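You operate a simulated robot arm through the tools that you are given. There is no shell and no other tool.

The job below is to be done with a simulated robot arm. You get a single attempt, and the scene is never put back.

## Task
Turn the three tapered bricks label to the aisle and dab the one on the lot card.
Fine: each stays on its spot; one teal dab on top; the marker goes back on the blue square. Set down upright: teal marker.

The check looks at the end state, three seconds after you hand in, the way a careful person would. Anything else that was tipped, shoved, dropped, spilled or broken makes it a failure.

## Robot
A 6-joint arm with a two-finger gripper on a trunk, on a base that moves. Base frame: it is fixed to the floor where the robot stands at the start and does not move with it; the origin is under the middle of the robot, x ahead of it, y to its left, z up; the surface under the hand at the start is at about z = 80. Lengths are in cm, angles in degrees, forces in N, time in s.
With the tool pointing down near the work surface it reaches from about 10 to 84 cm from the robot's upright axis, wherever it stands. Its first joint turns from -166.0 to 166.0 degrees. Places, roughly: teal marker (4x4x10 cm) [50, 40, 80]. Payload 1.66 kg.
The tool frame sits at the grasp point between the pads (the TCP): z along the fingers, y along the line on which they close. The tips reach 1.6 cm beyond it. The gripper opens to 11.1 cm; its body begins 10.4 cm behind the TCP.
Orientation is that of the tool frame in the base frame, as a unit quaternion [x, y, z, w]. With the fingers straight down and closing along the base's y, the tool's x points along the base's -x, its y along +y and its z along -z.

## Interface
- The arm moves only by the tool drive_tool. Its argument "series" is text: rows parted by semicolons, each of 7 numbers parted by spaces: the closure in counts, from 0 (fully open) to 255 (shut), then the shift along the base's x, y, z in m, then the turn, a rotation vector about the base's x, y, z in degrees. In form: fingers dx dy dz ax ay az; .... A call has 1 to 20 rows; each row shifts and turns the commanded pose from where the row before left it. Rows are played at 5 a second. More than 5 cm and 8.6 degrees between two rows, or a gripper value outside its range, and nothing of the call is played. A pose out of reach is approached as far as the arm can. The call stops where the force on the tool passes 40 N (or 10 N more than at its start, if that is more) or the arm is blocked; 0.2 s more then pass. Each finger travels about 16.98 cm/s and halts on what it meets, pressing with about 24 N; the grip force reading is that of the motor and also rises with nothing between the fingers. The clock runs only during rows and for 0.2 s after the last one: add rows that do not move to give the fingers time. It gives the time, the measured TCP pose, the force on the tool (base axes), the opening and the grip force at its end, in the units of the frame above (readings bear some noise), with the torque about the TCP (base axes, N m) and any sound that the robot's microphone picked up.
- Cameras (640 x 400 px; columns grow to the right, rows downward): "scene" is now at [6.49, 20.16, 151.41]; the picture's right is [0.12, -0.99, 0.00], its down [-0.63, -0.08, -0.77] and it looks along [0.76, 0.10, -0.64] (base axes); focal length 260 px, centre (320, 200). "wrist" rides on the gripper at [7, 1.4, -14.3] in the tool frame; the picture's right is [-0.19, 0.98, 0.00], its down [-0.87, -0.17, -0.47] and it looks along [-0.46, -0.09, 0.88] (tool axes); focal length 230 px, centre (320, 200).
- capture(camera): a new picture of that camera. It takes no simulated time.
- lift_body(by): moves the trunk up (or, below 0, down) by that many cm; the arm and the scene camera ride with it, the base frame stays. It gives what a move gives, with no picture.
- steer(legs): drives the robot by 1 to 6 legs, each [ahead, left, turn to the left] in cm, cm and degrees, along the robot's own axes; the way and the turn of a leg run together, so that a leg with both is an arc; at most 150 cm and 180 degrees a leg. The arm and the cameras ride along, it lands a little off, and it stops where it bumps. It gives what a move gives.
- aim_head(pan, tilt): turns the head with the scene camera to pan (to the left, within 120 degrees either way) and tilt (down, from -29 to 69), counted from straight ahead of the robot. It gives what a move gives.
- pixel_to_xyz(camera, pixels): there is no depth. For up to 12 entries [column, row, z] of the newest picture of that camera ("zoom" is the newest enlarged one), the place [x, y] in the base frame at which the ray of that pixel passes the height z, good to about 0.2 cm. It takes no simulated time.
- inspect(camera, box): a new picture of the part [left, top, right, bottom] of that camera's present view, enlarged. It takes no simulated time.
- finish_job(): hands the job in; it is judged then, once.

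Unless the task says otherwise, let go and move clear before handing in.

The tools are called as name(argument=value, ...) on one line, values as JSON. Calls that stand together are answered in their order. drive_tool: Moves the arm, as the interface text tells. Its arguments: {"type":"object","properties":{"series":{"type":"string"}},"required":["series"]} The other tools are called the same way: lift_body (by) moves the trunk up or down; steer (legs) drives the base; aim_head (pan, tilt) turns the head that bears the scene camera; capture (camera) takes a picture; pixel_to_xyz (camera, pixels) gives the place at which the rays of pixels pass given heights; inspect (camera, box) takes an enlarged picture of a part of a camera's view; finish_job () hands the job in.

At the start:

```text
time_s: 0.0
tcp_pos: [42.79, 12.96, 122.96]
tcp_rot: [0.0, 1.0, 0.0, 0.001]
contact_force: [0.1, -0.7, 1.1]
wrist_torque: [0.0, 0.04, -0.01]
width: 11.12
grasp_force: 0.1
trunk travel left (down, up): [-10.0, 49.0]
robot x, y, heading: [-0.19, -0.06, -0.0]
head pan, tilt (commanded): [7.1, 39.7]
```

scene: 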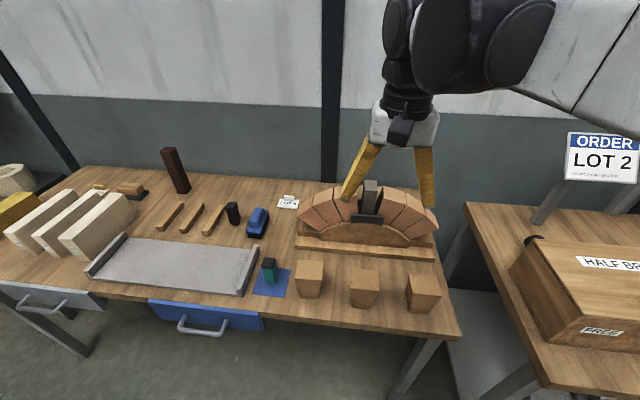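
wrist: 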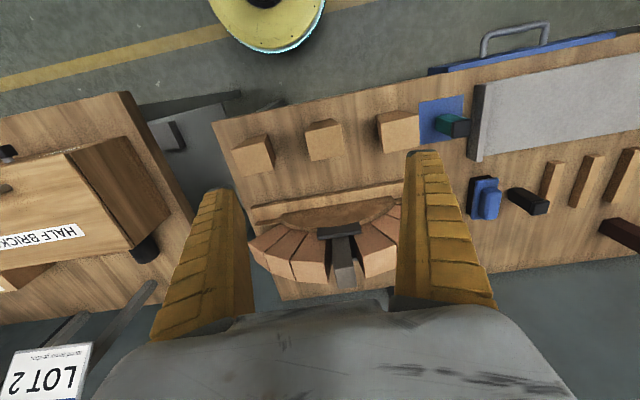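

The scene picture shows three tapered bricks at about (309,279), (365,291) and (423,292), a teal marker on the blue square at (269,270), and an order sign at (601,157). I'll zoom in on each before moving.

inspect(camera="scene", box=[240, 240, 460, 340])

inspect(camera="scene", box=[540, 120, 640, 190])

inspect(camera="wrist", box=[210, 80, 490, 220])

inspect(camera="scene", box=[200, 170, 340, 270])

```text
2.91 times, centred on (350, 290) of scene
```

zoom: 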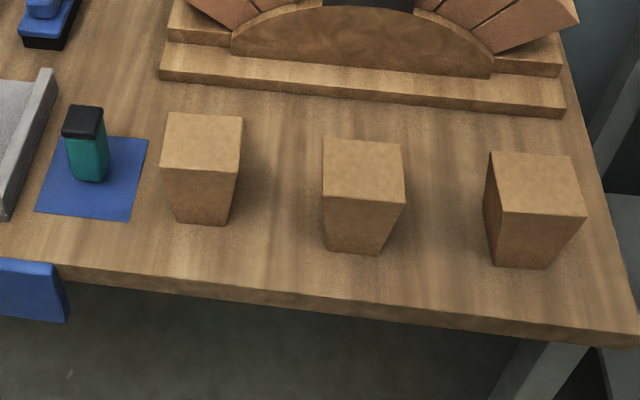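

```text
5.71 times, centred on (590, 155) of scene
```

zoom: 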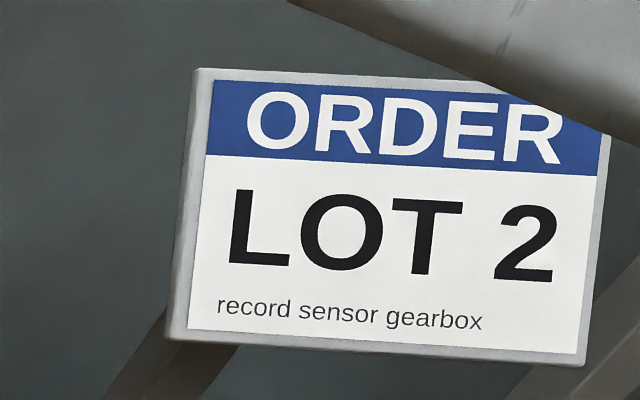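

```text
2.29 times, centred on (350, 150) of wrist
```

zoom: 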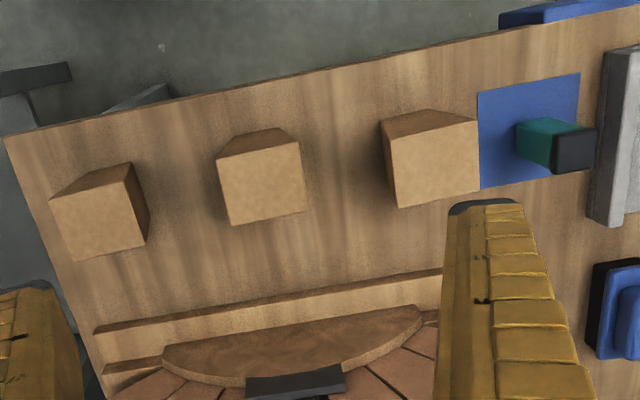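

```text
4.00 times, centred on (270, 220) of scene
```

zoom: 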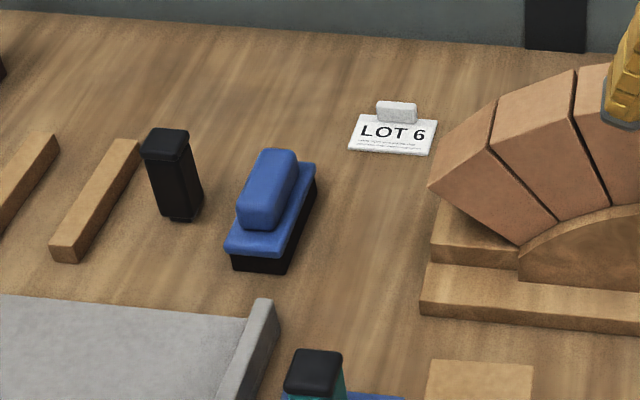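

The bricks show no labels on their visible faces. There is a small card reading "LOT 6" at (288,201) and a sign reading "ORDER LOT 2" at (601,157), so I'll zoom in on the small card, then look around for the aisle.

inspect(camera="scene", box=[272, 190, 304, 210])

inspect(camera="scene", box=[500, 200, 640, 400])

inspect(camera="wrist", box=[0, 0, 420, 120])

inspect(camera="scene", box=[0, 150, 200, 300])

inspect(camera="scene", box=[290, 160, 450, 270])

```text
16.00 times, centred on (288, 200) of scene
```

zoom: 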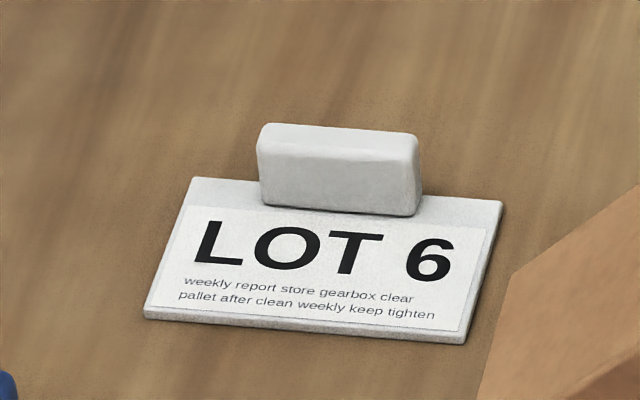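

```text
2.00 times, centred on (570, 300) of scene
```

zoom: 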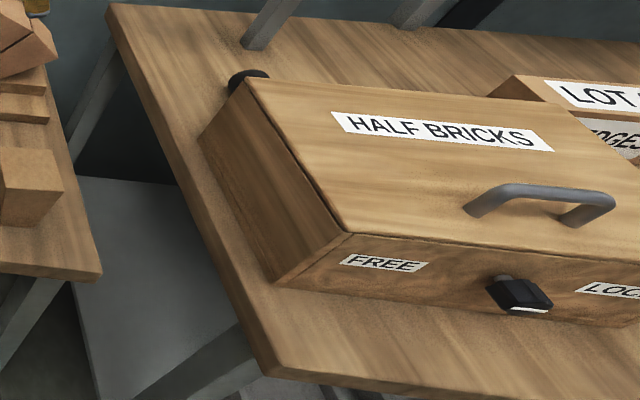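

```text
1.52 times, centred on (210, 60) of wrist
```

zoom: 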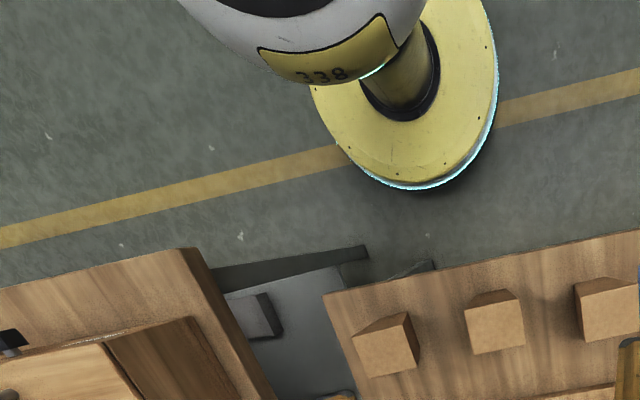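

```text
2.67 times, centred on (100, 225) of scene
```

zoom: 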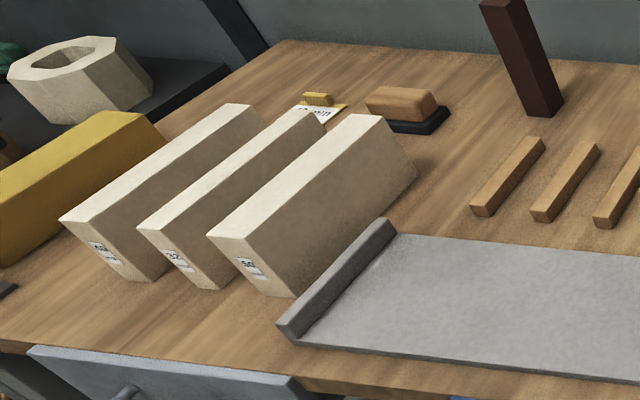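

```text
3.64 times, centred on (370, 215) of scene
```

zoom: 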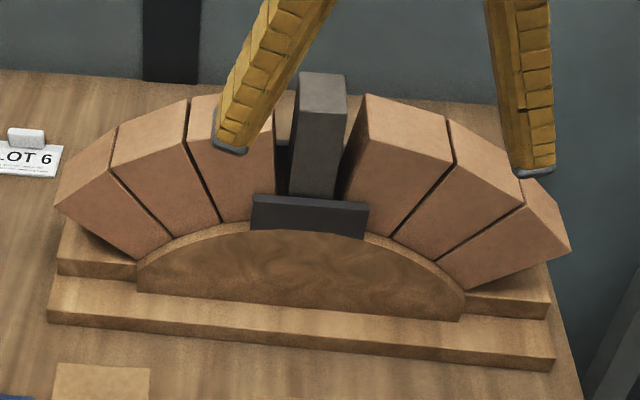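

The floor line in the wrist view puts the aisle on the robot's side (−x). There are more cards, at (118,187) and on the right bench, so I'll look at those before deciding which lot card is meant.

inspect(camera="scene", box=[85, 175, 149, 215])

inspect(camera="scene", box=[20, 225, 100, 275])

aim_head(pan=-45, tilt=35)

capture(camera="scene")

```text
10.00 times, centred on (117, 195) of scene
```

zoom: 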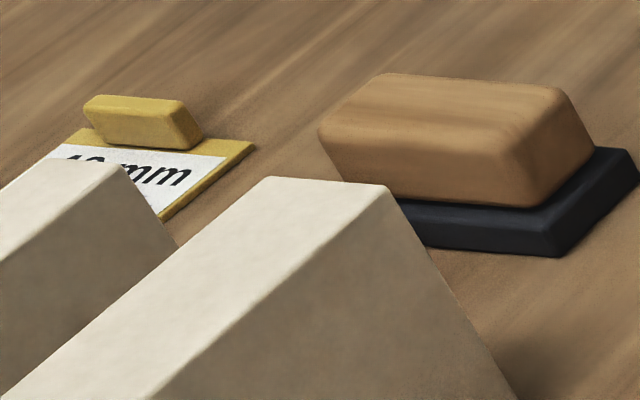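

```text
8.00 times, centred on (60, 250) of scene
```

zoom: 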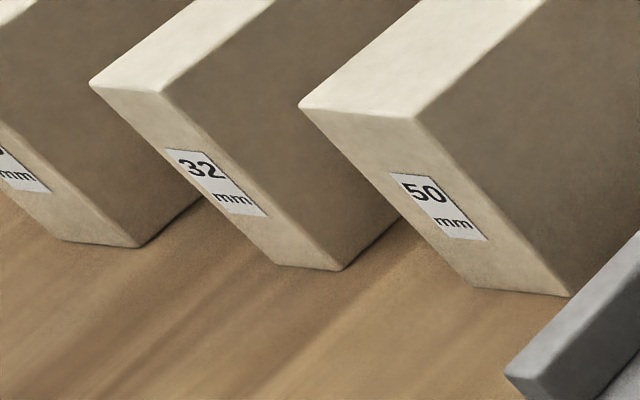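

```text
time_s: 1.2
tcp_pos: [42.8, 12.95, 123.05]
tcp_rot: [0.0, 1.0, 0.0, -0.001]
contact_force: [-0.2, -0.5, 0.1]
wrist_torque: [-0.01, 0.01, -0.04]
width: 11.09
grasp_force: 0.1
trunk travel left (down, up): [-10.0, 49.0]
robot x, y, heading: [0.09, 0.05, -0.2]
head pan, tilt (commanded): [-45.0, 35.0]
```

```text
taken
```

scene: 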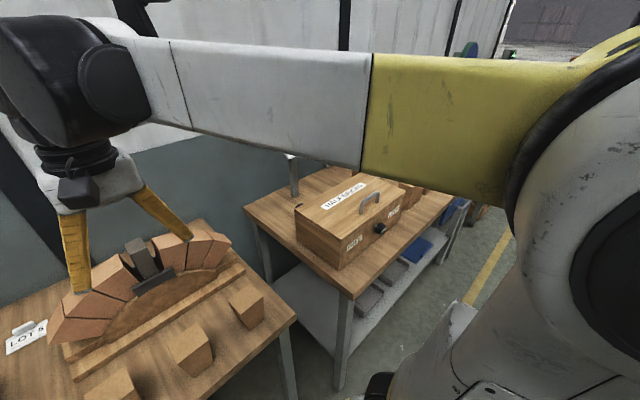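

The arm hides most of the right bench from here. I'll aim the head at the right bench from other angles and then back down at the bricks.

inspect(camera="scene", box=[240, 160, 480, 310])

inspect(camera="scene", box=[60, 220, 300, 400])

aim_head(pan=0, tilt=55)

capture(camera="scene")

```text
2.67 times, centred on (360, 235) of scene
```

zoom: 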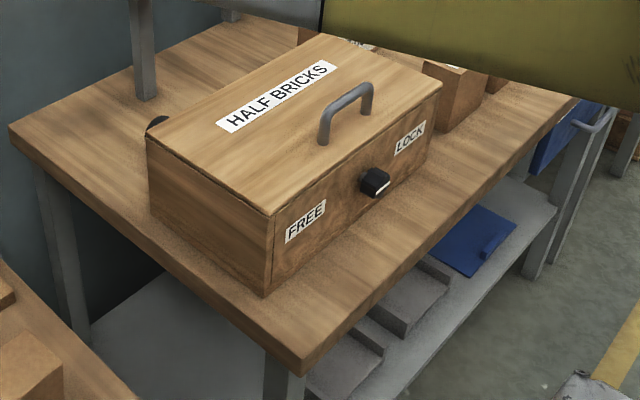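

```text
2.22 times, centred on (180, 310) of scene
```

zoom: 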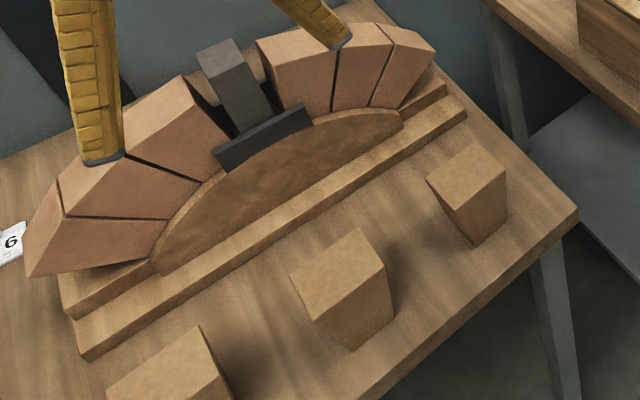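

```text
time_s: 2.3
tcp_pos: [42.93, 12.85, 122.94]
tcp_rot: [0.001, 1.0, 0.0, 0.0]
contact_force: [0.4, -0.2, 0.3]
wrist_torque: [0.0, -0.02, -0.01]
width: 11.09
grasp_force: 0.1
trunk travel left (down, up): [-10.0, 49.0]
robot x, y, heading: [0.27, 0.12, 0.1]
head pan, tilt (commanded): [0.0, 55.0]
```

```text
taken
```

scene: 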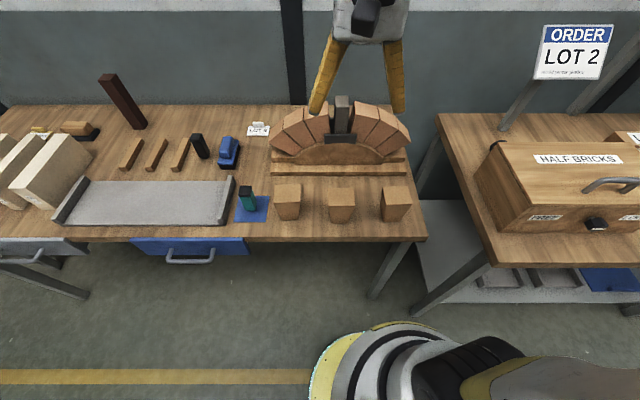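

I can now see the whole front strip: bricks at about (288,200), (341,206), (394,205) and the marker at (246,197). I'll get coordinates for these and the card.

pixel_to_xyz(camera="scene", pixels=[[258, 129, 80], [247, 208, 80], [252, 209, 80], [288, 220, 80], [341, 222, 80], [391, 222, 80], [427, 240, 80], [300, 178, 80], [409, 177, 80], [246, 190, 90], [234, 223, 80], [271, 197, 80]])

inspect(camera="scene", box=[225, 165, 425, 245])

```text
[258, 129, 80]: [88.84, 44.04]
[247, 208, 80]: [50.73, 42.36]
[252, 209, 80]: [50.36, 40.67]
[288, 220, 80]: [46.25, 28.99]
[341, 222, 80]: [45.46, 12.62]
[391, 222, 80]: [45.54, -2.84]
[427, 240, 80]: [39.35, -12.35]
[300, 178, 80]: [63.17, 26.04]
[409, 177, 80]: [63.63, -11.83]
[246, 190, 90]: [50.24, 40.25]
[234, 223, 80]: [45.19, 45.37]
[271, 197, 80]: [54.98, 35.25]
```

```text
3.20 times, centred on (325, 205) of scene
```

zoom: 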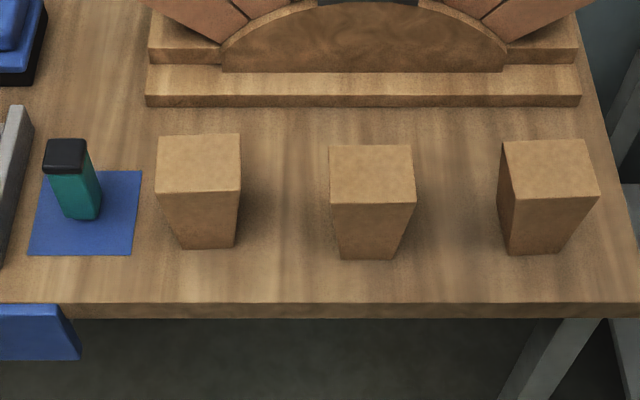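

I need a closer look at the marker to find which end is the dabbing end.

inspect(camera="scene", box=[228, 180, 276, 230])

inspect(camera="scene", box=[180, 125, 250, 175])

inspect(camera="wrist", box=[415, 90, 487, 150])

```text
8.00 times, centred on (252, 205) of scene
```

zoom: 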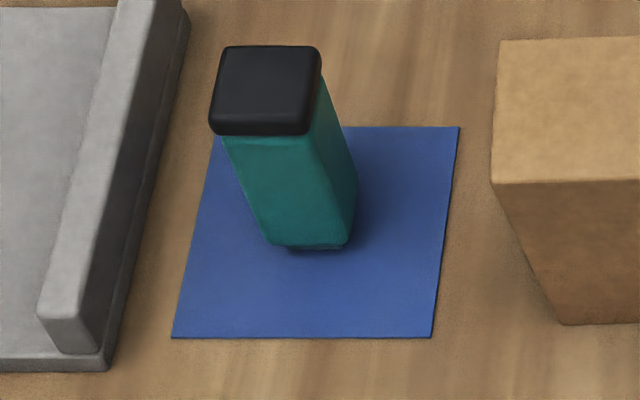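

```text
8.00 times, centred on (215, 150) of scene
```

zoom: 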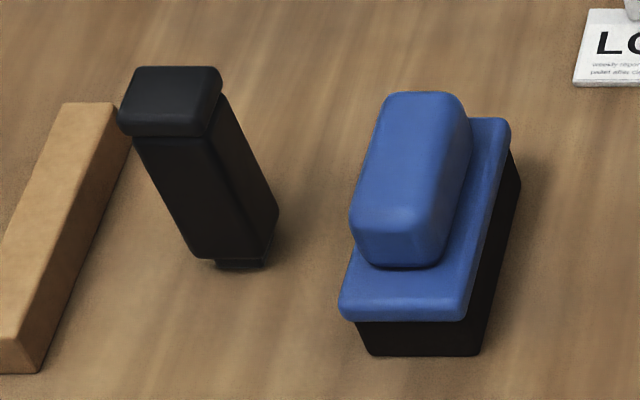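

```text
6.67 times, centred on (451, 120) of wrist
```

zoom: 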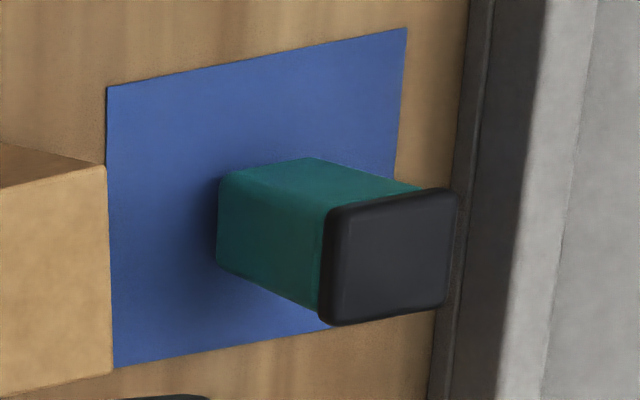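

The marker stands on a small pad at its foot, so dabbing means pressing it upright onto the brick top. The labels must be on hidden faces, so I'll turn the hand to look back at the bricks from the far side.

drive_tool(series="0 0.005 0 0 0 0 8.5; 0 0.005 0 0 0 0 8.5; 0 0.005 0 0 0 0 8.5; 0 0.005 0 0 0 0 8.5; 0 0.005 0 0 0 0 8.5; 0 0.005 0 0 0 0 8.5; 0 0.005 0 0 0 0 8.5; 0 0.005 0 0 0 0 8.5; 0 0.005 0 0 0 0 8.5; 0 0.005 0 0 0 0 8.5; 0 0.005 0 0 0 0 8.5")

capture(camera="wrist")

```text
time_s: 4.7
tcp_pos: [48.28, 13.0, 123.02]
tcp_rot: [0.729, -0.685, 0.0, 0.0]
contact_force: [0.0, 0.3, -0.5]
wrist_torque: [0.0, -0.05, 0.01]
width: 11.08
grasp_force: 0.1
trunk travel left (down, up): [-10.0, 49.0]
robot x, y, heading: [-0.07, 0.06, 0.1]
head pan, tilt (commanded): [0.0, 55.0]
```

```text
taken
```

wrist: 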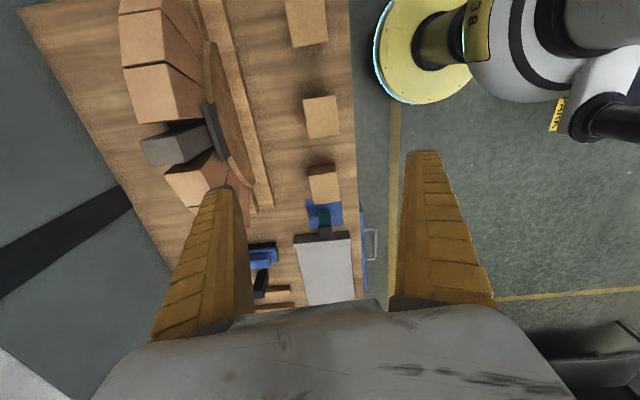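

The yaw turn works; this view from the right still shows no labels. I'll continue the turn to look back from the far side.

drive_tool(series="0 0.015 0 0 0 0 8.5; 0 0.015 0 0 0 0 8.5; 0 0.015 0 0 0 0 8.5; 0 0.015 0 0 0 0 8.5; 0 0.015 0 0 0 0 8.5; 0 0.015 0 0 0 0 8.5; 0 0.015 0 0 0 0 8.5; 0 0.015 0 0 0 0 8.5; 0 0.015 0 0 0 0 8.5; 0 0.015 0 0 0 0 8.5")

capture(camera="wrist")

```text
time_s: 6.9
tcp_pos: [63.3, 13.01, 122.93]
tcp_rot: [1.0, -0.012, 0.0, 0.0]
contact_force: [0.1, 0.1, -0.9]
wrist_torque: [-0.02, 0.04, 0.0]
width: 11.07
grasp_force: 0.1
trunk travel left (down, up): [-10.0, 49.0]
robot x, y, heading: [-0.0, -0.06, -0.0]
head pan, tilt (commanded): [0.0, 55.0]
```

```text
taken
```

wrist: 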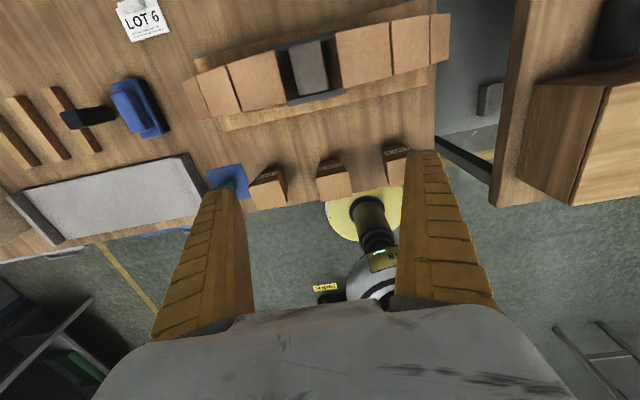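

Markings appear on the far faces of the bricks, for example at (395,152). I'll zoom in.

inspect(camera="wrist", box=[240, 130, 420, 220])

inspect(camera="wrist", box=[375, 135, 425, 170])

inspect(camera="wrist", box=[245, 155, 295, 190])

inspect(camera="wrist", box=[310, 145, 360, 180])

```text
3.56 times, centred on (330, 175) of wrist
```

zoom: 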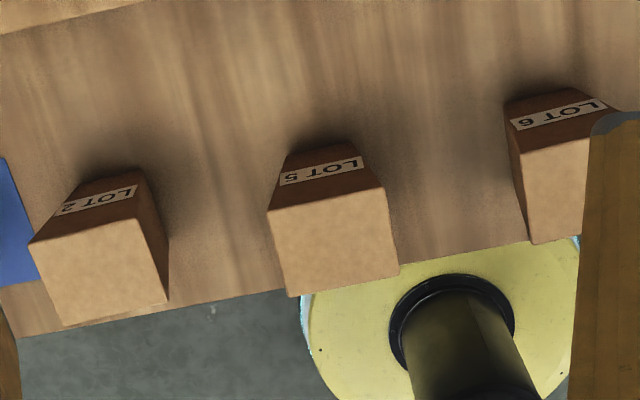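

```text
11.43 times, centred on (400, 152) of wrist
```

zoom: 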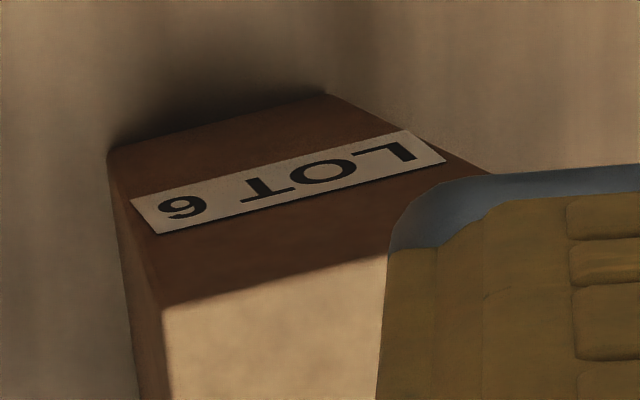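

```text
11.43 times, centred on (270, 172) of wrist
```

zoom: 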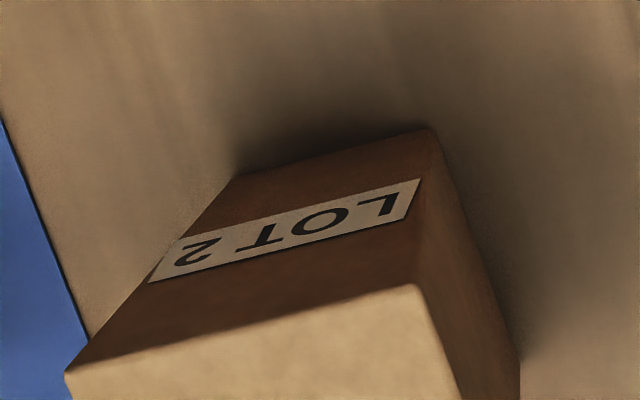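

```text
11.43 times, centred on (335, 162) of wrist
```

zoom: 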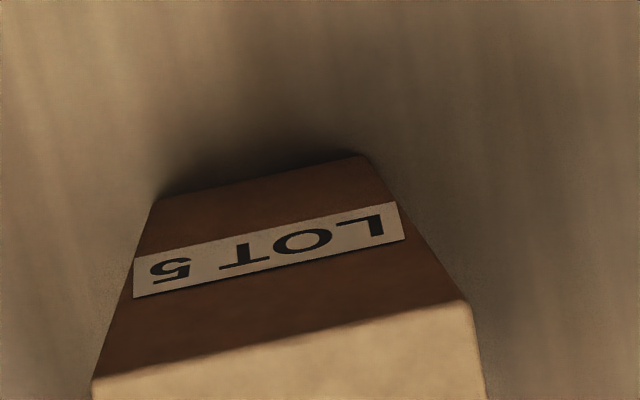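

The far faces read LOT 2 (left), LOT 5 (middle) and LOT 6 (right), so all three need a half turn and the bench card "LOT 6" picks the right brick. Next I'll measure brick corners from a scene zoom, and check the "LOT" label on the right bench.

capture(camera="scene")

inspect(camera="scene", box=[590, 110, 640, 160])

inspect(camera="scene", box=[265, 165, 425, 245])

```text
taken
```

scene: 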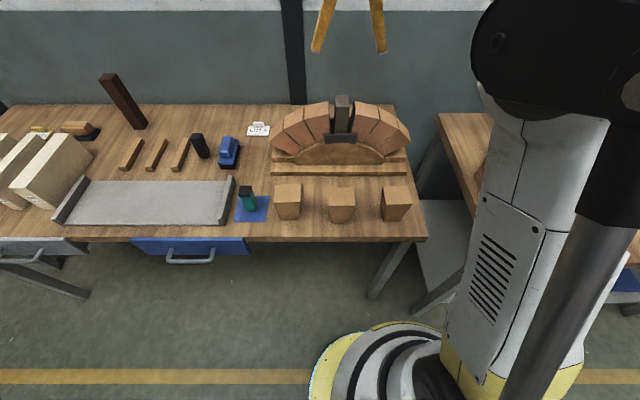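

```text
8.00 times, centred on (615, 135) of scene
```

zoom: 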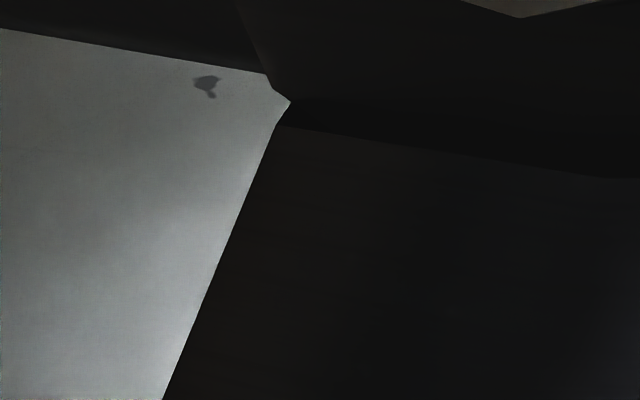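

```text
4.00 times, centred on (345, 205) of scene
```

zoom: 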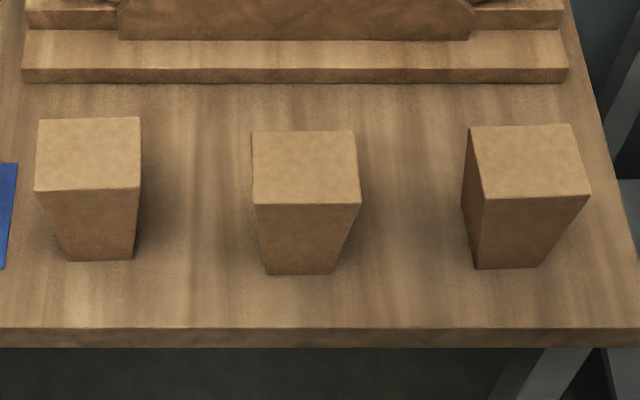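

The zoom gives clear corners for all three bricks. I'll convert the bottom front edges at bench height and the top edges at trial heights to get the size and centres.

pixel_to_xyz(camera="zoom", pixels=[[65, 260, 80], [134, 259, 80], [267, 275, 80], [336, 272, 80], [473, 269, 80], [541, 266, 80], [35, 190, 90], [140, 187, 90], [35, 190, 88], [140, 187, 88], [35, 190, 92], [140, 187, 92]])

pixel_to_xyz(camera="zoom", pixels=[[38, 120, 90], [140, 116, 90], [253, 205, 90], [361, 204, 90], [355, 130, 90], [252, 131, 90], [483, 199, 90], [590, 195, 90], [469, 128, 90], [572, 124, 90]])

```text
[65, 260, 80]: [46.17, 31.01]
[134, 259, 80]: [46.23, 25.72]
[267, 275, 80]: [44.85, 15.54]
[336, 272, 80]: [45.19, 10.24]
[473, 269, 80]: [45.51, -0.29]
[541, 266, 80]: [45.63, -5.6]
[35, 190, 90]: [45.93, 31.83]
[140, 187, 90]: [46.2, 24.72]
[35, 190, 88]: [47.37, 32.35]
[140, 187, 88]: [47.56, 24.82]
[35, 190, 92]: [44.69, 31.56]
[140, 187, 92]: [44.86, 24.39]
```

```text
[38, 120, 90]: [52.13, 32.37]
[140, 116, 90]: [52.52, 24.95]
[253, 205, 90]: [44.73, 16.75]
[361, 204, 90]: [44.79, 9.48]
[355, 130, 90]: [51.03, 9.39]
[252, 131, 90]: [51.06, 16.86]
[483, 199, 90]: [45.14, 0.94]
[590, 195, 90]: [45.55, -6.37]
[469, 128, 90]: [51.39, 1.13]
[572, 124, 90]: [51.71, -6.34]
```

The bricks measure about 6.2 deep (x) by 7.4 wide at the top and 10 high, centred near (49.1,28.4), (47.9,13.1) and (48.4,−2.7). The x faces are parallel, so I'll grip across x; first I'll move above the right brick and turn the hand on to that heading.

drive_tool(series="0 -0.01355 -0.01427 -0.015 0 0 8.318; 0 -0.01355 -0.01427 -0.015 0 0 8.318; 0 -0.01355 -0.01427 -0.015 0 0 8.318; 0 -0.01355 -0.01427 -0.015 0 0 8.318; 0 -0.01355 -0.01427 -0.015 0 0 8.318; 0 -0.01355 -0.01427 -0.015 0 0 8.318; 0 -0.01355 -0.01427 -0.015 0 0 8.318; 0 -0.01355 -0.01427 -0.015 0 0 8.318; 0 -0.01355 -0.01427 -0.015 0 0 8.318; 0 -0.01355 -0.01427 -0.015 0 0 8.318; 0 -0.01355 -0.01427 -0.015 0 0 8.318; 0 0 0 0 0 0 0")

capture(camera="wrist")

capture(camera="scene")

```text
time_s: 9.5
tcp_pos: [7.91, 38.38, 107.0]
tcp_rot: [0.776, 0.629, 0.03, 0.024]
contact_force: [0.0, 0.0, 1.4]
wrist_torque: [0.04, -0.02, 0.01]
width: 11.08
grasp_force: 0.0
out of reach, approached as far as the arm can: row 1, 2, 3, 4, 5, 6, 7, 8, 9, 10, 11
trunk travel left (down, up): [-10.0, 49.0]
robot x, y, heading: [-0.41, 0.16, -0.0]
head pan, tilt (commanded): [0.0, 55.0]
```

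```text
taken
```

wrist: 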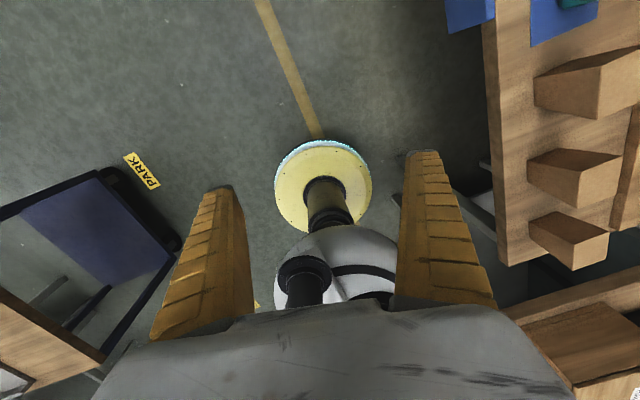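

```text
taken
```

scene: 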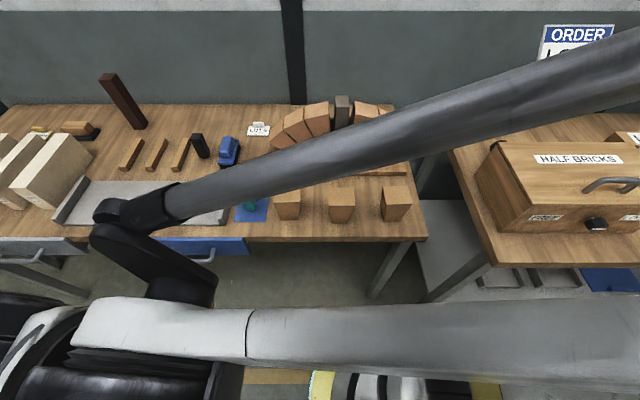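

The turn past yaw 180 exceeded the wrist's range and the arm swung off to (8,38,107), touching nothing (force about 0). I'll send a still row to see whether the commanded pose was kept or reset.

drive_tool(series="0 0 0 0 0 0 0")

```text
time_s: 9.9
tcp_pos: [7.8, 38.32, 107.17]
tcp_rot: [0.776, 0.629, 0.03, 0.024]
contact_force: [0.5, 0.1, 1.0]
wrist_torque: [0.0, 0.02, -0.04]
width: 11.09
grasp_force: 0.1
trunk travel left (down, up): [-10.0, 49.0]
robot x, y, heading: [-0.05, -0.25, 0.3]
head pan, tilt (commanded): [0.0, 55.0]
```

The commanded pose was reset to the present one, so I can drive back from here. First I'll level the 4.4° tilt, then swing back toward the front while unwinding the yaw, in two halves.

drive_tool(series="0 0 0 0.01 0 4.4 0; 0 0.02 -0.015 0.01 0 0 -8.4; 0 0.02 -0.015 0.01 0 0 -8.4; 0 0.02 -0.015 0 0 0 -8.4; 0 0.02 -0.015 0 0 0 -8.4; 0 0.02 -0.02 0 0 0 -8.4; 0 0.02 -0.02 0 0 0 -8.4; 0 0.02 -0.02 0 0 0 -8.4; 0 0.02 -0.02 0 0 0 -8.4; 0 0 0 0 0 0 0")

capture(camera="scene")

```text
time_s: 12.1
tcp_pos: [21.52, 24.29, 109.74]
tcp_rot: [0.995, 0.103, -0.001, -0.006]
contact_force: [0.6, -0.9, -0.7]
wrist_torque: [0.04, -0.03, -0.03]
width: 11.1
grasp_force: 0.0
out of reach, approached as far as the arm can: row 1
trunk travel left (down, up): [-10.0, 49.0]
robot x, y, heading: [-0.19, 0.18, -0.1]
head pan, tilt (commanded): [0.0, 55.0]
```

```text
taken
```

scene: 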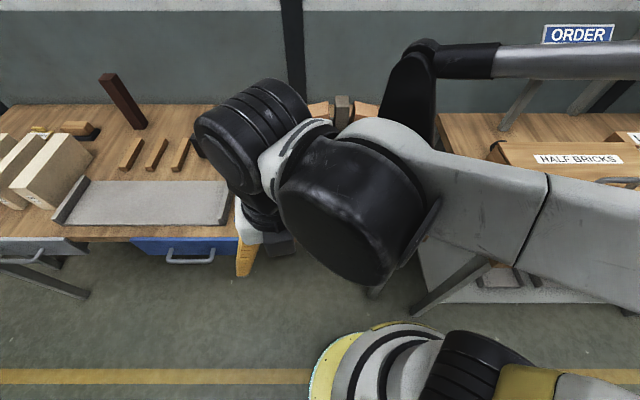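

The arm is back in a normal posture at (21.5,24.3,109.7) and upright. I'll finish the swing to above the right brick with the fingers closing along x.

drive_tool(series="0 0.0224 -0.0225 0 -0.6 0 0; 0 0.0224 -0.0225 -0.004 0 0 -8.483; 0 0.0224 -0.0225 -0.004 0 0 -8.483; 0 0.0224 -0.0225 -0.004 0 0 -8.483; 0 0.0224 -0.0225 -0.004 0 0 -8.483; 0 0.0224 -0.0225 -0.004 0 0 -8.483; 0 0.0224 -0.0225 -0.004 0 0 -8.483; 0 0.0224 -0.0225 -0.004 0 0 -8.483; 0 0.0224 -0.0225 -0.004 0 0 -8.483; 0 0.0224 -0.0225 0 0 0 -8.483; 0 0.0224 -0.0225 0 0 0 -8.483; 0 0.0224 -0.0225 0 0 0 -8.483; 0 0 0 0 0 0 -8.483; 0 0 0 0 0 0 0; 0 0 0 0 0 0 0")

capture(camera="scene")

capture(camera="wrist")

```text
time_s: 15.3
tcp_pos: [48.41, -2.55, 106.54]
tcp_rot: [0.707, -0.707, -0.001, -0.003]
contact_force: [0.2, 0.1, -0.2]
wrist_torque: [0.0, -0.02, 0.04]
width: 11.09
grasp_force: 0.0
trunk travel left (down, up): [-10.0, 49.0]
robot x, y, heading: [-0.25, 0.58, 0.1]
head pan, tilt (commanded): [0.0, 55.0]
```

```text
taken
```

scene: 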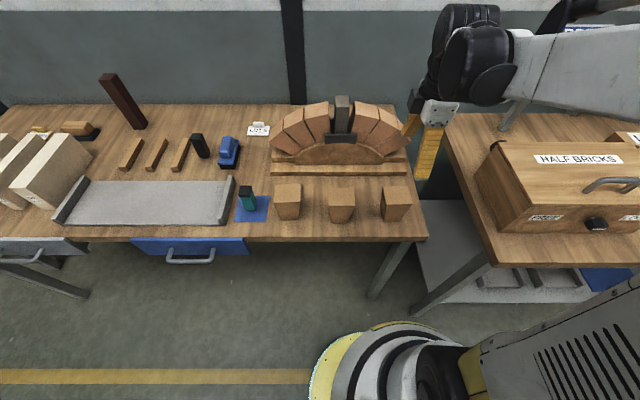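

```text
taken
```

wrist: 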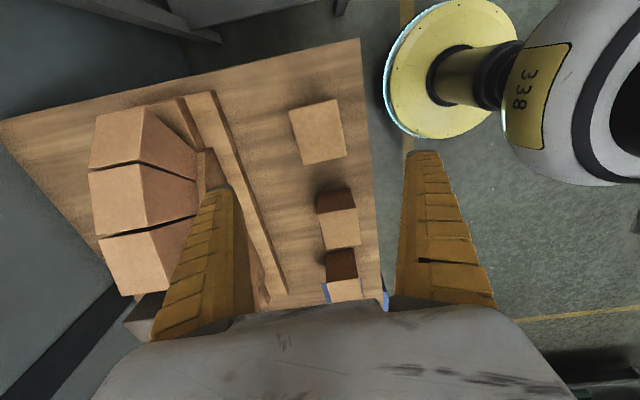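

The hand is upright at (48.4,−2.55,106.5), closing along x, with the right brick's top at about (318,132) in the wrist view. I'll check its centre from this camera.

inspect(camera="wrist", box=[270, 80, 370, 180])

pixel_to_xyz(camera="wrist", pixels=[[289, 110, 90], [337, 99, 90], [346, 157, 90], [303, 166, 90], [320, 194, 106]])

```text
4.00 times, centred on (320, 130) of wrist
```

zoom: 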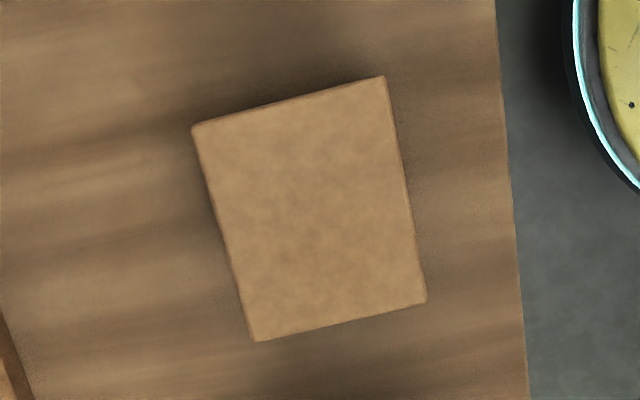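

```text
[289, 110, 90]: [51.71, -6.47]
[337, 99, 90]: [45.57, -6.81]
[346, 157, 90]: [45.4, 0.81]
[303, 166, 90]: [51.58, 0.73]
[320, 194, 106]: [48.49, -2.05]
```

The zoom shows the top face corners clearly at (192,127), (385,77), (427,300) and (255,340). I'll convert those.

pixel_to_xyz(camera="zoom", pixels=[[192, 127, 90], [385, 77, 90], [427, 300, 90], [255, 341, 90]])

```text
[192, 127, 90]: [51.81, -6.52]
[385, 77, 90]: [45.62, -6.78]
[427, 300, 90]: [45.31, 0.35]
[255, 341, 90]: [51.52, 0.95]
```

The right brick is centred at about (48.5,−2.9) with a yaw of about 2.3°. I'll align to it, descend to z≈85.5 with open fingers and stop before closing.

drive_tool(series="0 0.001 -0.003 -0.01 0 0 2.3; 0 0 0 -0.025 0 0 0; 0 0 0 -0.025 0 0 0; 0 0 0 -0.025 0 0 0; 0 0 0 -0.025 0 0 0; 0 0 0 -0.025 0 0 0; 0 0 0 -0.025 0 0 0; 0 0 0 -0.025 0 0 0; 0 0 0 -0.02 0 0 0; 0 0 0 -0.005 0 0 0; 0 0 0 0 0 0 0")

capture(camera="wrist")

inspect(camera="scene", box=[340, 130, 460, 240])

```text
time_s: 17.7
tcp_pos: [48.38, -2.67, 85.75]
tcp_rot: [0.722, -0.692, -0.001, -0.003]
contact_force: [-0.6, -0.7, 0.6]
wrist_torque: [0.0, 0.04, 0.01]
width: 11.11
grasp_force: 0.1
trunk travel left (down, up): [-10.0, 49.0]
robot x, y, heading: [0.26, 0.44, 0.2]
head pan, tilt (commanded): [0.0, 55.0]
```

```text
taken
```

wrist: 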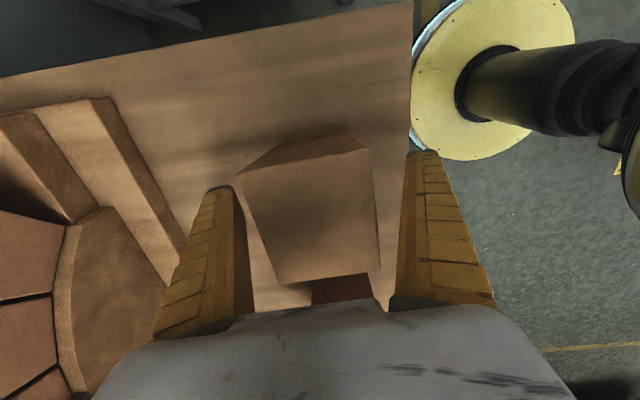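

```text
3.64 times, centred on (400, 185) of scene
```

zoom: 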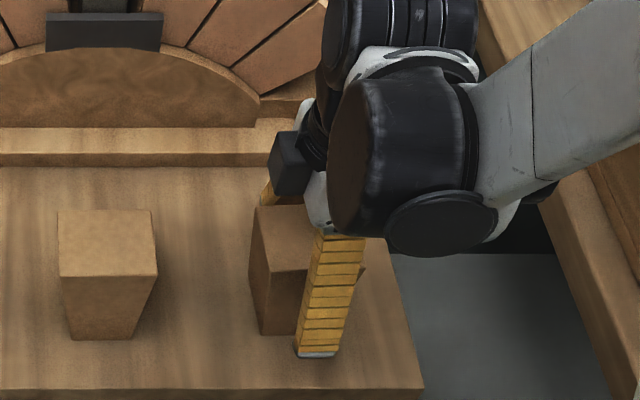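

Nothing is touched, and the brick sits between the fingers. In the scene view the near finger looks a little right of the brick's middle, so I'll check coordinates before closing.

pixel_to_xyz(camera="zoom", pixels=[[297, 355, 84.1], [340, 357, 84.1], [262, 335, 80], [259, 280, 90], [252, 207, 90]])

inspect(camera="wrist", box=[180, 120, 480, 320])

pixel_to_xyz(camera="wrist", pixels=[[238, 176, 90], [370, 148, 90], [381, 270, 90], [277, 284, 90], [225, 190, 84.1], [425, 155, 84.1]])

```text
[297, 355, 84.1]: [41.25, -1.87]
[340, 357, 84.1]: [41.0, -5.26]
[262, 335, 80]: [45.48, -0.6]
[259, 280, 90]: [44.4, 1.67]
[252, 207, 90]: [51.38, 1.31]
```

```text
2.00 times, centred on (330, 220) of wrist
```

zoom: 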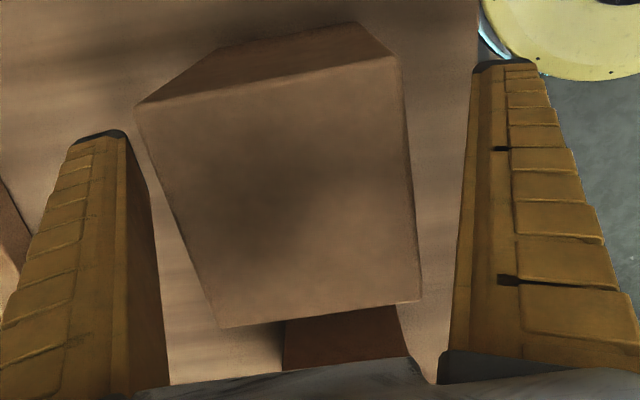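

```text
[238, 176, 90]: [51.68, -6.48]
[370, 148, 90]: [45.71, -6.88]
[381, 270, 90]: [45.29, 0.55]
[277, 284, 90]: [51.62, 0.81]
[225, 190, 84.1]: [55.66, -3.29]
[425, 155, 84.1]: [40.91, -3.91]
```

The near finger is centred at y≈−3.5 and the brick at y≈−3.0, with room on both sides. I'll close gradually.

drive_tool(series="60 0 0 0 0 0 0; 85 0 0 0 0 0 0; 98 0 0 0 0 0 0; 106 0 0 0 0 0 0; 114 0 0 0 0 0 0; 125 0 0 0 0 0 0; 160 0 0 0 0 0 0; 200 0 0 0 0 0 0; 200 0 0 0 0 0 0")

capture(camera="wrist")

```text
time_s: 19.7
tcp_pos: [48.42, -2.75, 85.67]
tcp_rot: [0.722, -0.692, 0.0, -0.002]
contact_force: [2.7, -0.4, 3.8]
wrist_torque: [0.0, 0.05, 0.01]
width: 6.23
grasp_force: 24.1
trunk travel left (down, up): [-10.0, 49.0]
robot x, y, heading: [-0.09, -0.14, 0.0]
head pan, tilt (commanded): [0.0, 55.0]
```

```text
taken
```

wrist: 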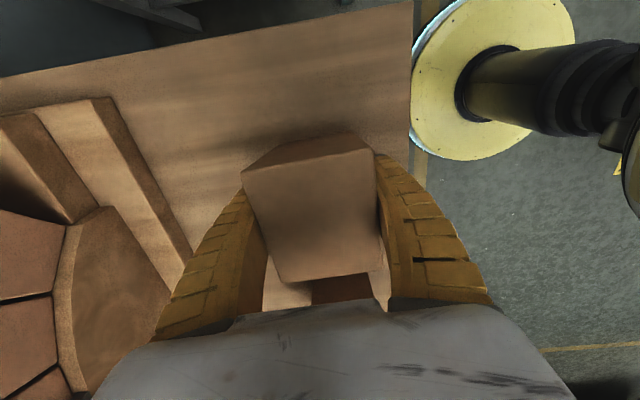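

The grip is firm at width 6.23 with 24 N. I'll lift 2.5 cm and check that the brick comes along level.

drive_tool(series="200 0 0 0.005 0 0 0; 200 0 0 0.01 0 0 0; 200 0 0 0.01 0 0 0; 200 0 0 0 0 0 0")

capture(camera="wrist")

inspect(camera="scene", box=[340, 130, 460, 240])

```text
time_s: 20.7
tcp_pos: [48.36, -2.78, 88.25]
tcp_rot: [0.722, -0.692, -0.001, -0.002]
contact_force: [0.8, -0.1, -2.9]
wrist_torque: [-0.03, 0.04, -0.02]
width: 6.22
grasp_force: 24.5
trunk travel left (down, up): [-10.0, 49.0]
robot x, y, heading: [0.21, -0.07, 0.0]
head pan, tilt (commanded): [0.0, 55.0]
```

```text
taken
```

wrist: 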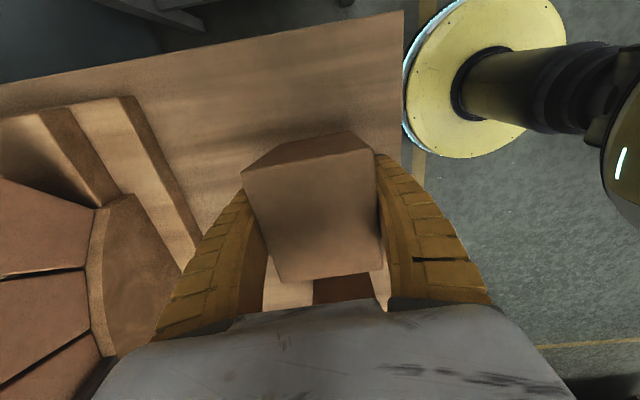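

```text
3.64 times, centred on (400, 185) of scene
```

zoom: 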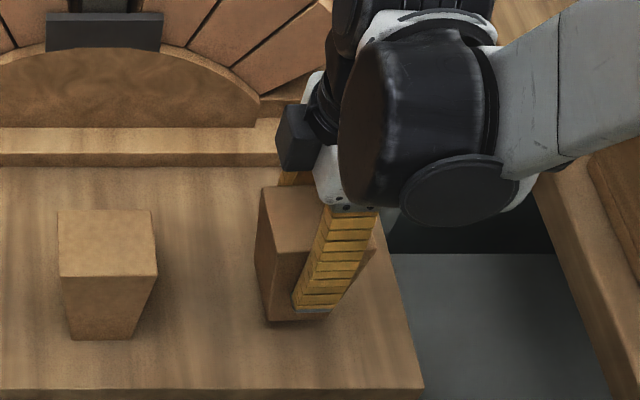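

The brick hangs level and clear. I'll turn it back the other way (negative yaw), half at first, within the range already used.

drive_tool(series="200 0 0 0 0 0 -4; 200 0 0 0 0 0 -8.3; 200 0 0 0 0 0 -8.3; 200 0 0 0 0 0 -8.3; 200 0 0 0 0 0 -8.3; 200 0 0 0 0 0 -8.3; 200 0 0 0 0 0 -8.3; 200 0 0 0 0 0 -8.3; 200 0 0 0 0 0 -8.3; 200 0 0 0 0 0 -8.3; 200 0 0 0 0 0 -8.3; 200 0 0 0 0 0 -8.3; 200 0 0 0 0 0 0")

capture(camera="wrist")

```text
time_s: 23.5
tcp_pos: [48.51, -2.9, 88.41]
tcp_rot: [0.026, 1.0, -0.001, 0.002]
contact_force: [-0.2, -0.5, -1.8]
wrist_torque: [-0.02, 0.0, 0.0]
width: 6.25
grasp_force: 23.8
trunk travel left (down, up): [-10.0, 49.0]
robot x, y, heading: [-0.19, 0.27, 0.2]
head pan, tilt (commanded): [0.0, 55.0]
```

```text
taken
```

wrist: 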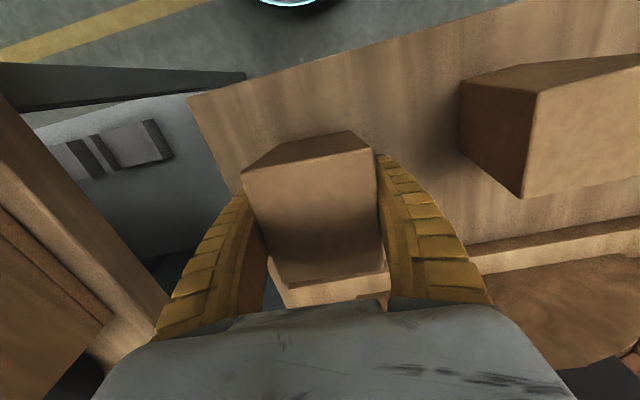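

Half the turn is done and the brick is steady. I'll continue a few rows at a time because I don't know the wrist limit on this side.

drive_tool(series="200 0 0 0 0 0 -7.25; 200 0 0 0 0 0 -7.25; 200 0 0 0 0 0 -7.25; 200 0 0 0 0 0 -7.25")

drive_tool(series="200 0 0 0 0 0 -7.25; 200 0 0 0 0 0 -7.25; 200 0 0 0 0 0 -7.25; 200 0 0 0 0 0 -7.25")

```text
time_s: 24.5
tcp_pos: [48.42, -2.81, 88.28]
tcp_rot: [0.275, 0.961, -0.002, 0.001]
contact_force: [-0.1, 0.2, -2.0]
wrist_torque: [-0.01, -0.03, 0.04]
width: 6.24
grasp_force: 24.1
trunk travel left (down, up): [-10.0, 49.0]
robot x, y, heading: [-0.02, -0.05, 0.0]
head pan, tilt (commanded): [0.0, 55.0]
```

```text
time_s: 25.5
tcp_pos: [48.48, -2.76, 88.11]
tcp_rot: [0.508, 0.861, -0.001, 0.001]
contact_force: [-0.6, 0.0, -2.6]
wrist_torque: [0.02, -0.01, 0.02]
width: 6.24
grasp_force: 24.4
trunk travel left (down, up): [-10.0, 49.0]
robot x, y, heading: [-0.33, 0.12, -0.1]
head pan, tilt (commanded): [0.0, 55.0]
```

No limit reached. Last quarter of the turn to square the brick.

drive_tool(series="200 0 0 0 0 0 -7.25; 200 0 0 0 0 0 -7.25; 200 0 0 0 0 0 -7.25; 200 0 0 0 0 0 -7.25; 200 0 0 0 0 0 0")

capture(camera="wrist")

capture(camera="scene")

inspect(camera="scene", box=[340, 130, 460, 240])

```text
time_s: 26.7
tcp_pos: [48.61, -2.74, 88.22]
tcp_rot: [0.707, 0.707, -0.001, 0.001]
contact_force: [0.3, 0.1, -3.0]
wrist_torque: [-0.02, 0.05, -0.01]
width: 6.22
grasp_force: 23.7
trunk travel left (down, up): [-10.0, 49.0]
robot x, y, heading: [-0.11, 0.14, 0.2]
head pan, tilt (commanded): [0.0, 55.0]
```

```text
taken
```

wrist: 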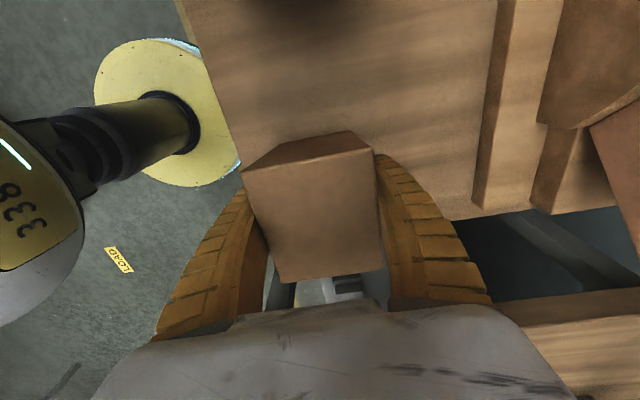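

```text
taken
```

scene: 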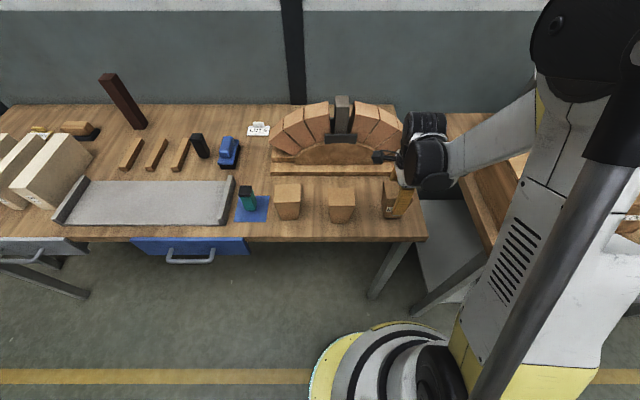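

```text
3.64 times, centred on (400, 185) of scene
```

zoom: 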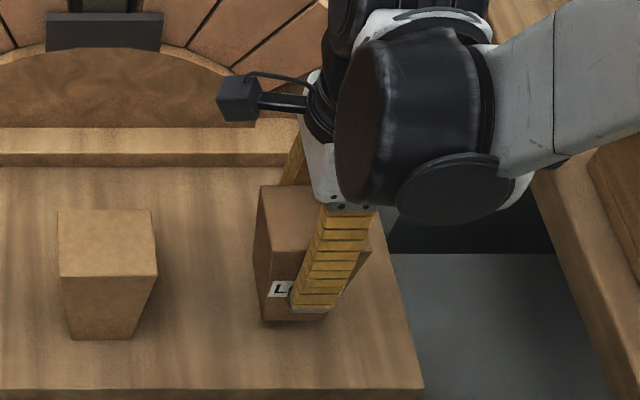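

The label now shows on the aisle face ("L…" at zoom (281,288)) and the brick hasn't shifted. I'll set it back down by the same 2.5 cm and open slowly.

drive_tool(series="200 0 0 -0.01 0 0 0; 200 0 0 -0.01 0 0 0; 200 0 0 -0.003 0 0 0; 200 0 0 -0.002 0 0 0; 200 0 0 0 0 0 0")

```text
time_s: 27.9
tcp_pos: [48.48, -2.9, 85.74]
tcp_rot: [0.706, 0.708, -0.001, 0.001]
contact_force: [0.3, -0.8, -2.6]
wrist_torque: [0.03, 0.04, -0.04]
width: 6.23
grasp_force: 24.0
trunk travel left (down, up): [-10.0, 49.0]
robot x, y, heading: [-0.32, 0.21, -0.3]
head pan, tilt (commanded): [0.0, 55.0]
```

The force still reads −2.6 N, so the brick is just short of the bench. I'll lower by 1 mm at a time.

drive_tool(series="200 0 0 -0.001 0 0 0; 200 0 0 0 0 0 0")

```text
time_s: 28.5
tcp_pos: [48.45, -2.84, 85.73]
tcp_rot: [0.706, 0.708, -0.003, 0.0]
contact_force: [3.9, -2.1, 17.0]
wrist_torque: [-0.05, -0.07, 0.0]
width: 6.28
grasp_force: 23.9
trunk travel left (down, up): [-10.0, 49.0]
robot x, y, heading: [-0.1, 0.17, -0.0]
head pan, tilt (commanded): [0.0, 55.0]
```

It is on the bench now (17 N). I'll ease up half a millimetre and open the fingers slowly.

drive_tool(series="200 0 0 0.0006 0 0 0; 150 0 0 0 0 0 0; 112 0 0 0 0 0 0; 104 0 0 0 0 0 0; 95 0 0 0 0 0 0; 60 0 0 0 0 0 0; 20 0 0 0 0 0 0; 0 0 0 0 0 0 0; 0 0 0 0 0 0 0")

capture(camera="wrist")

```text
time_s: 30.5
tcp_pos: [48.52, -2.71, 85.77]
tcp_rot: [0.706, 0.708, -0.001, 0.001]
contact_force: [-0.9, -1.2, -0.4]
wrist_torque: [0.04, -0.02, -0.04]
width: 11.09
grasp_force: 0.0
trunk travel left (down, up): [-10.0, 49.0]
robot x, y, heading: [0.28, -0.01, 0.3]
head pan, tilt (commanded): [0.0, 55.0]
```

```text
taken
```

wrist: 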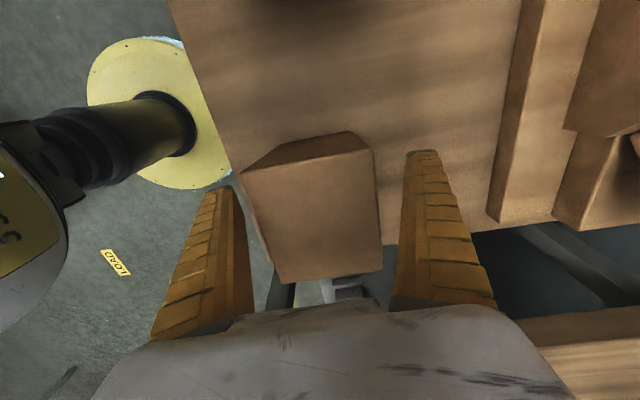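

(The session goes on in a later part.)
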